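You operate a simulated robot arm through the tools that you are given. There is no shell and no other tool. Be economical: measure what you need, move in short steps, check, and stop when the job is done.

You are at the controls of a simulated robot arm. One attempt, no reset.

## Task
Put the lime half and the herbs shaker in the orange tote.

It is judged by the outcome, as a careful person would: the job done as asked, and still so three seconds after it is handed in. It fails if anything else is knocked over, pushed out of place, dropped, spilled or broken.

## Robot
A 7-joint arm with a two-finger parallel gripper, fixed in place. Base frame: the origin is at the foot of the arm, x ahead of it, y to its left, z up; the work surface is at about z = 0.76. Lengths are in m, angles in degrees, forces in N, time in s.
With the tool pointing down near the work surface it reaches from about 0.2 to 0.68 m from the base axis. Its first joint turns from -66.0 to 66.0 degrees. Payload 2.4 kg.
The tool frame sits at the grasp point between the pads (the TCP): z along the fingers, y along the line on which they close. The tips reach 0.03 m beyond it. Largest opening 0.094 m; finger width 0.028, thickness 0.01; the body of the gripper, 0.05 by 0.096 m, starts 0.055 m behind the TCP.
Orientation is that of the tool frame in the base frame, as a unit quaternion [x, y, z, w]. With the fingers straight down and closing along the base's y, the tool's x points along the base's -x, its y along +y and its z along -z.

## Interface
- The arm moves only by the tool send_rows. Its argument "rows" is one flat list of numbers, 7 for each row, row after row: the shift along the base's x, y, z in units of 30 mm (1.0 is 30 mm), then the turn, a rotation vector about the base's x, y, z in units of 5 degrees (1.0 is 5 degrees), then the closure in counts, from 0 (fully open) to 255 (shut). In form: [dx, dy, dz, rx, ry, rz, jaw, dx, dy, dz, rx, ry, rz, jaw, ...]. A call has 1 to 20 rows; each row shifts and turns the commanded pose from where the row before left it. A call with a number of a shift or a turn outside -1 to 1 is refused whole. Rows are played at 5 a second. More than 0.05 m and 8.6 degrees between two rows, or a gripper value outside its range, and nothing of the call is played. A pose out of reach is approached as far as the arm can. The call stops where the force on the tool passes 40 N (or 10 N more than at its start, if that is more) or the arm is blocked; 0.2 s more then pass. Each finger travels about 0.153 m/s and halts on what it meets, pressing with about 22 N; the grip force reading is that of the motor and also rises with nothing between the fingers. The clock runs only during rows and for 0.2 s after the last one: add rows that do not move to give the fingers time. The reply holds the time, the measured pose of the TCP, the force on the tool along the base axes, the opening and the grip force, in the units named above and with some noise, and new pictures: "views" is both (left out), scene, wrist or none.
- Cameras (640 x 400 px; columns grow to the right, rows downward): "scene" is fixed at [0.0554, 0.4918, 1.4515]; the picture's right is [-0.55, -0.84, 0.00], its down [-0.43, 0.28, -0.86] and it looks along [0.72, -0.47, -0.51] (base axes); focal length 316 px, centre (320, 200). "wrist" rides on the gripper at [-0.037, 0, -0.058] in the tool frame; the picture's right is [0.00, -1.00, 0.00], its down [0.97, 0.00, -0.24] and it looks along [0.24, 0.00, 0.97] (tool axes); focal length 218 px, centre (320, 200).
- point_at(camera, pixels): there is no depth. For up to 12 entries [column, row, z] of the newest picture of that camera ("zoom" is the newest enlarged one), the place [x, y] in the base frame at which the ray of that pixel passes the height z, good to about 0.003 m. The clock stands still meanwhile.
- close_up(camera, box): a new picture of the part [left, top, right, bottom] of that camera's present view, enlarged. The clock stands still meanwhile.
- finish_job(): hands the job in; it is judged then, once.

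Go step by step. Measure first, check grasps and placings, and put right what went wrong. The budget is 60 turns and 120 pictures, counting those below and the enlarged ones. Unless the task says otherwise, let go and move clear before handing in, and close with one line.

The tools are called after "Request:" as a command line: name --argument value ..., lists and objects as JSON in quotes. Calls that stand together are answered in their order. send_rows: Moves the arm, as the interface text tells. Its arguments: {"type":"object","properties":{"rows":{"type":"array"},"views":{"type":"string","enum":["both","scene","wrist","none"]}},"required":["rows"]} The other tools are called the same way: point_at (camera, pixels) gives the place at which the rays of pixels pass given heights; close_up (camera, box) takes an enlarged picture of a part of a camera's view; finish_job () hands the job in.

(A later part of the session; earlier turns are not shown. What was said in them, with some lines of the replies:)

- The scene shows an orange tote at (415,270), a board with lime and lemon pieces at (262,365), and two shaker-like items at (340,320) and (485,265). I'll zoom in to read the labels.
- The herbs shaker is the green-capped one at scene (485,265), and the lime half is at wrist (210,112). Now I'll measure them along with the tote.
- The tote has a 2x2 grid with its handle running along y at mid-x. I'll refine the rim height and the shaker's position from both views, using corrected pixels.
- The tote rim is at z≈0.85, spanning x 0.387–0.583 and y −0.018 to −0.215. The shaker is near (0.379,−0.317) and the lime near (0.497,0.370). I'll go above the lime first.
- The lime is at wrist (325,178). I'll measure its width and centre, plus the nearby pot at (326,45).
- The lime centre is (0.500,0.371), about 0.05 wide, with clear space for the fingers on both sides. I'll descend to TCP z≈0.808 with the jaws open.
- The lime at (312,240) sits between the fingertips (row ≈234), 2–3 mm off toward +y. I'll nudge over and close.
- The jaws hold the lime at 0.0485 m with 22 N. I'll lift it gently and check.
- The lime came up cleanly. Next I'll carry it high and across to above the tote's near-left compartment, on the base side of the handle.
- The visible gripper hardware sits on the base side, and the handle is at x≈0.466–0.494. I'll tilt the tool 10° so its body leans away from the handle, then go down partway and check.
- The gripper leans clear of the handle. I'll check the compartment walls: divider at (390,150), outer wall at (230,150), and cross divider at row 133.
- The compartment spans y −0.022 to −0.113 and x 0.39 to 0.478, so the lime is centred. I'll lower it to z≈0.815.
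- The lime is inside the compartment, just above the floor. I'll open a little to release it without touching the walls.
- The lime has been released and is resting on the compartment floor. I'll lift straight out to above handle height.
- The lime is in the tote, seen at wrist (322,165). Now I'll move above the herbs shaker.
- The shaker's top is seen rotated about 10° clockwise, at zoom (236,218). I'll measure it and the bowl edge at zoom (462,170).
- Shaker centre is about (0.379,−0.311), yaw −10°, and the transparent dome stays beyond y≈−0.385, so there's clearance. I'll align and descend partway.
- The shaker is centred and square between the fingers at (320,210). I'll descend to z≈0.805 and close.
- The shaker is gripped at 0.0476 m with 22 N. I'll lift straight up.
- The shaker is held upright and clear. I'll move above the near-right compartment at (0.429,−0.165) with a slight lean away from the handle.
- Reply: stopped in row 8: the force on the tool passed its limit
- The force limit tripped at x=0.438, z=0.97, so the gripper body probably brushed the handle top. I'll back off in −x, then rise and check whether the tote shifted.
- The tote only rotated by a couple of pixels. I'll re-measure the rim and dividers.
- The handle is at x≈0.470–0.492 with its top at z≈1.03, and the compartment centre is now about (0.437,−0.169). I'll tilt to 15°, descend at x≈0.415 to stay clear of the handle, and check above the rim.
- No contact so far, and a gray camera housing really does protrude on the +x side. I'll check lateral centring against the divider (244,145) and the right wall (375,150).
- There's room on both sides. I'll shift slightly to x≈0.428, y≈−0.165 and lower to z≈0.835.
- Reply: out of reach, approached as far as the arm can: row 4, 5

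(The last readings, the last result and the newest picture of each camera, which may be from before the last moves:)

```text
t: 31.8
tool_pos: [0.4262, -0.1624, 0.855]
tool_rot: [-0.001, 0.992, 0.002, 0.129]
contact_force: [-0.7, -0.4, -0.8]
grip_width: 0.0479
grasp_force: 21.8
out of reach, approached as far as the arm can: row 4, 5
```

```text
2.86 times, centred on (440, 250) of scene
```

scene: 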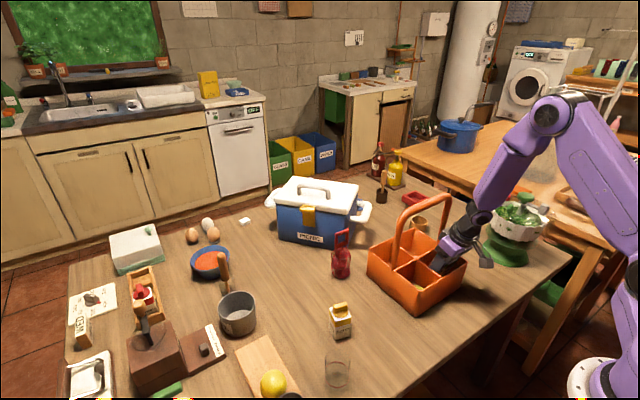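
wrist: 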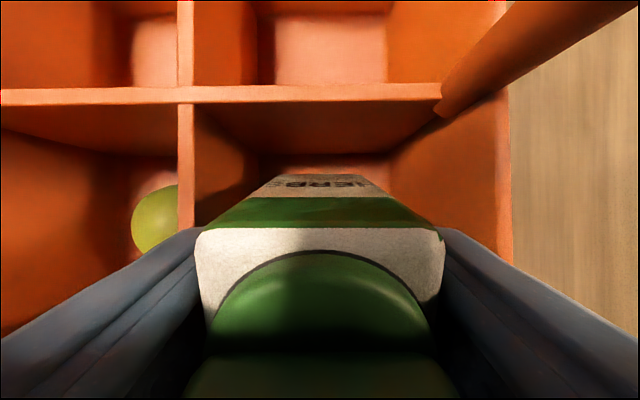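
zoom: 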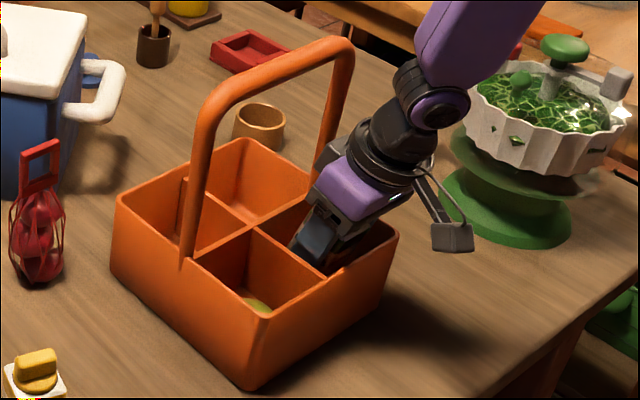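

The arm couldn't go lower with a 15° tilt (it's at z=0.855). The body is now below the handle's arch, so I'll reduce the tilt to about 9.5° without any further commanded descent.

Request:
send_rows --rows '[0, 0, 0, 0, 0.35, 0, 200, 0, 0, 0, 0, 0.35, 0, 200, 0, 0, 0, 0, 0.35, 0, 200, 0, 0, 0, 0, 0, 0, 200]'

```text
t: 32.8
tool_pos: [0.4282, -0.1653, 0.8546]
tool_rot: [0.001, 0.996, -0.003, 0.092]
contact_force: [0.0, -0.8, -0.7]
grip_width: 0.048
grasp_force: 22.4
```

scene: 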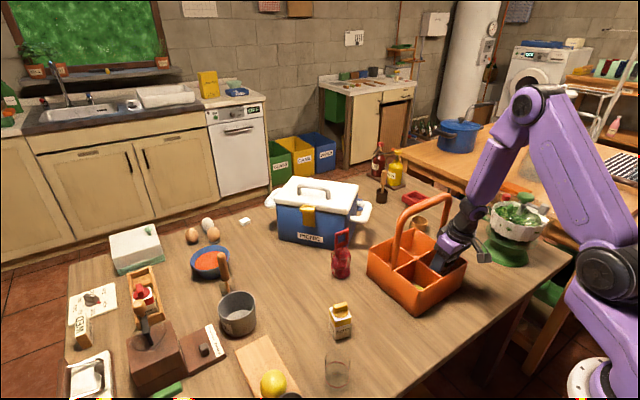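
wrist: 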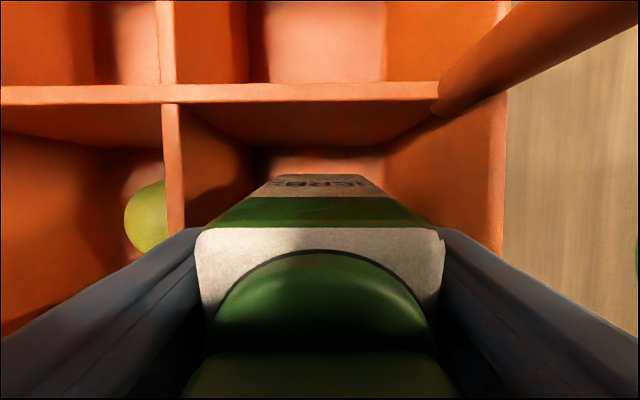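

No contact, and the tilt is now 10.5°. I'll lower another 3 cm gently.

Request:
send_rows --rows '[0, 0, -0.5, 0, 0, 0, 200, 0, 0, -0.4, 0, 0.3, 0, 200, 0, 0, -0.1, 0, 0, 0, 200, 0, 0, 0, 0, 0, 0, 200]'

Request:
close_up --camera "scene" --box '[360, 180, 520, 320]'

```text
t: 33.8
tool_pos: [0.4243, -0.164, 0.8253]
tool_rot: [0.0, 0.997, -0.003, 0.072]
contact_force: [0.1, -0.4, -0.8]
grip_width: 0.048
grasp_force: 22.2
```

scene: 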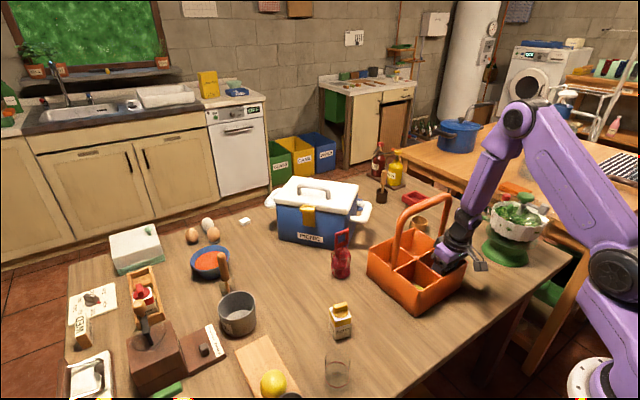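
wrist: 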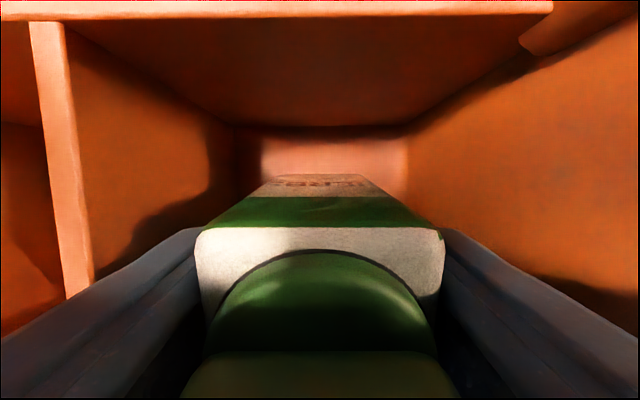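

```text
2.86 times, centred on (440, 250) of scene
```

zoom: 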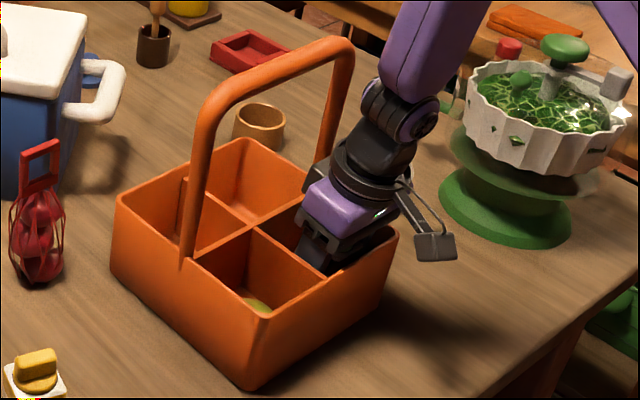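

The shaker is well inside and there's no contact. I'll ease it down a few more millimetres toward the floor.

Request:
send_rows --rows '[0.05, 0, -0.1, 0, 0, 0, 200, 0, 0, -0.1, 0, 0, 0, 200, 0, 0, 0, 0, 0, 0, 200]' --views "wrist"

```text
t: 34.5
tool_pos: [0.4281, -0.1637, 0.8179]
tool_rot: [-0.001, 0.997, -0.002, 0.072]
contact_force: [0.6, 0.4, 0.1]
grip_width: 0.048
grasp_force: 22.1
```

wrist: 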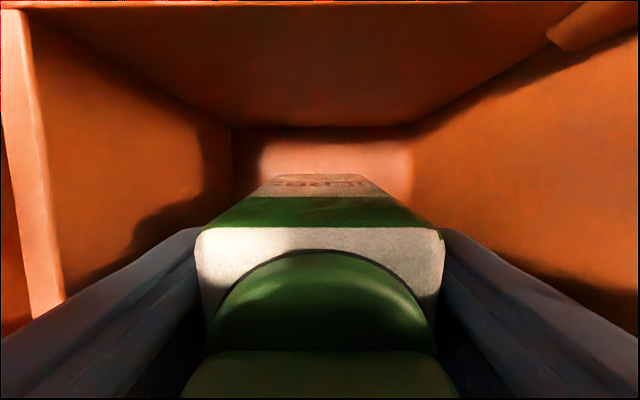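

The shaker's base is within a few millimetres of the floor. I'll open slightly to release.

Request:
send_rows --rows '[0, 0, 0, 0, 0, 0, 115, 0, 0, 0, 0, 0, 0, 105, 0, 0, 0, 0, 0, 0, 98, 0, 0, 0, 0, 0, 0, 98]' --views "wrist"

```text
t: 35.5
tool_pos: [0.4267, -0.1636, 0.818]
tool_rot: [0.001, 0.997, -0.003, 0.071]
contact_force: [-0.7, -0.2, 0.1]
grip_width: 0.0576
grasp_force: 0.0
```

wrist: 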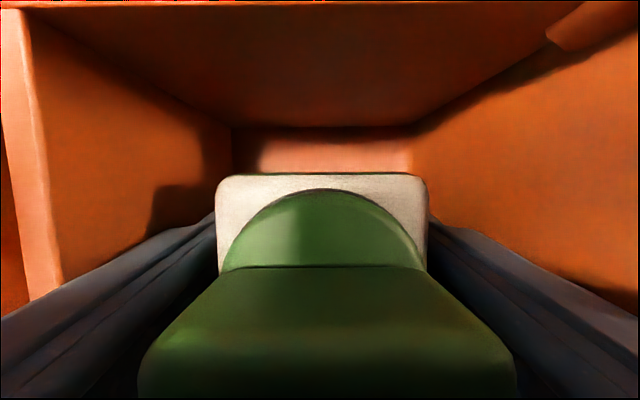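

The shaker is released and standing. I'll rise straight first, then ease toward −x with more tilt so the camera housing clears the handle top.

Request:
send_rows --rows '[0, 0, 0.4, 0, 0, 0, 98, 0, 0, 0.6, 0, 0, 0, 98, 0, 0, 0.6, 0, 0, 0, 98, -0.25, 0, 0.4, 0, -0.3, 0, 98, -0.25, 0, 0.4, 0, -0.3, 0, 98, 0, 0, 0, 0, 0, 0, 98]'

Request:
close_up --camera "scene" --box '[360, 180, 520, 320]'

```text
t: 37.0
tool_pos: [0.4119, -0.1627, 0.8901]
tool_rot: [-0.001, 0.995, -0.002, 0.098]
contact_force: [-0.8, -0.2, -0.7]
grip_width: 0.0582
grasp_force: 0.0
```

scene: 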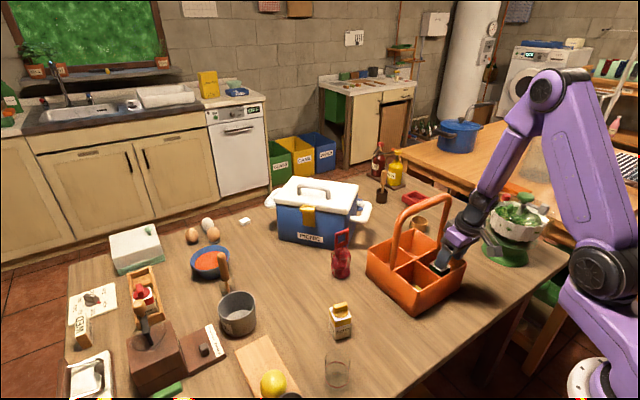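
wrist: 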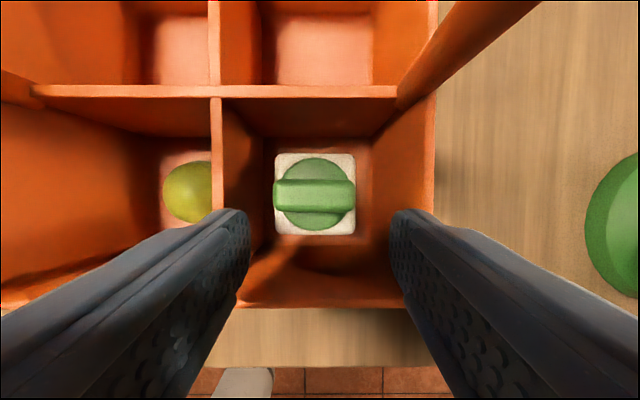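

```text
2.86 times, centred on (440, 250) of scene
```

zoom: 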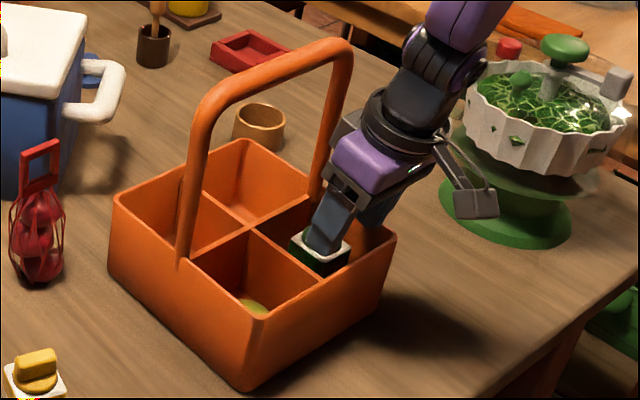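

The shaker stands upright in the near-right compartment and the lime is in the near-left. I'll back away in −x and up.

Request:
send_rows --rows '[-0.3, 0, 0.4, 0, 0, 0, 98, -0.5, 0, 0.5, 0, 0, 0, 98, -0.5, 0, 0.8, 0, 0, 0, 98, -0.3, 0, 0.9, 0, 0.5, 0, 98, 0, 0, 0.9, 0, 0.5, 0, 98, 0, 0, 0.9, 0, 0.5, 0, 98, 0, 0, 0.9, 0, 0.5, 0, 98, 0, 0, 0.9, 0, 0, 0, 98, 0, 0, 0, 0, 0, 0, 98]'

Request:
close_up --camera "scene" --box '[360, 180, 560, 320]'

```text
t: 39.0
tool_pos: [0.3667, -0.1616, 1.0751]
tool_rot: [-0.001, 1.0, -0.003, 0.01]
contact_force: [0.5, 0.1, -0.8]
grip_width: 0.058
grasp_force: 0.0
```

scene: 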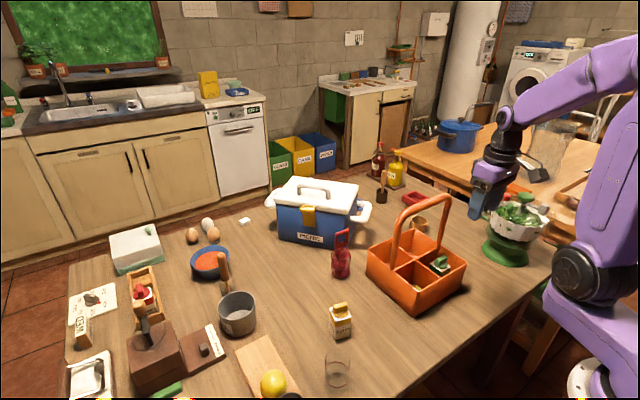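
wrist: 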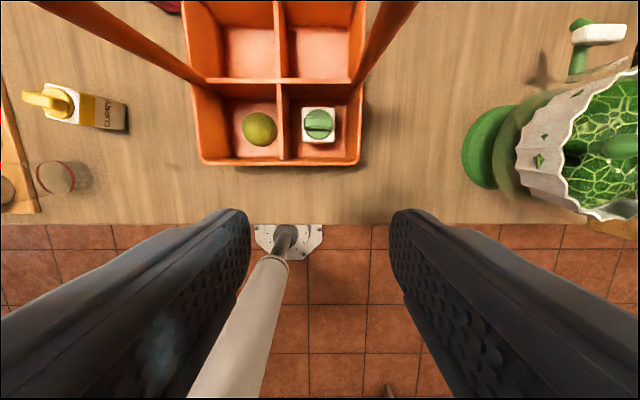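

```text
2.86 times, centred on (460, 250) of scene
```

zoom: 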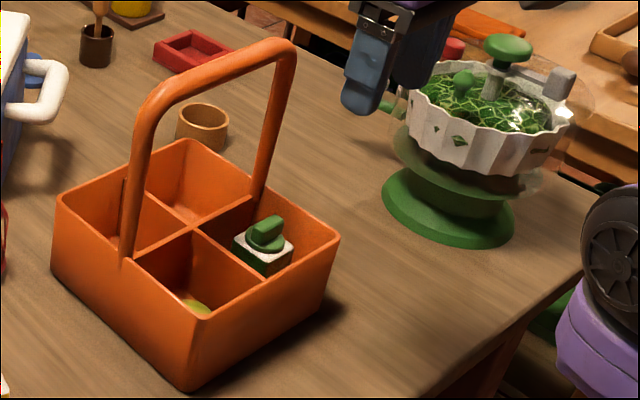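

Both items are in the tote, at wrist (260,128) and (319,124). The gripper is clear and nothing else was disturbed, so I'll hand in.

Request:
finish_job

```text
The job is handed in.
```

The lime half and the herbs shaker are both in the orange tote, and the job is handed in; the gripper brushed the tote's handle once, shifting the tote a few millimetres, and nothing else was disturbed.
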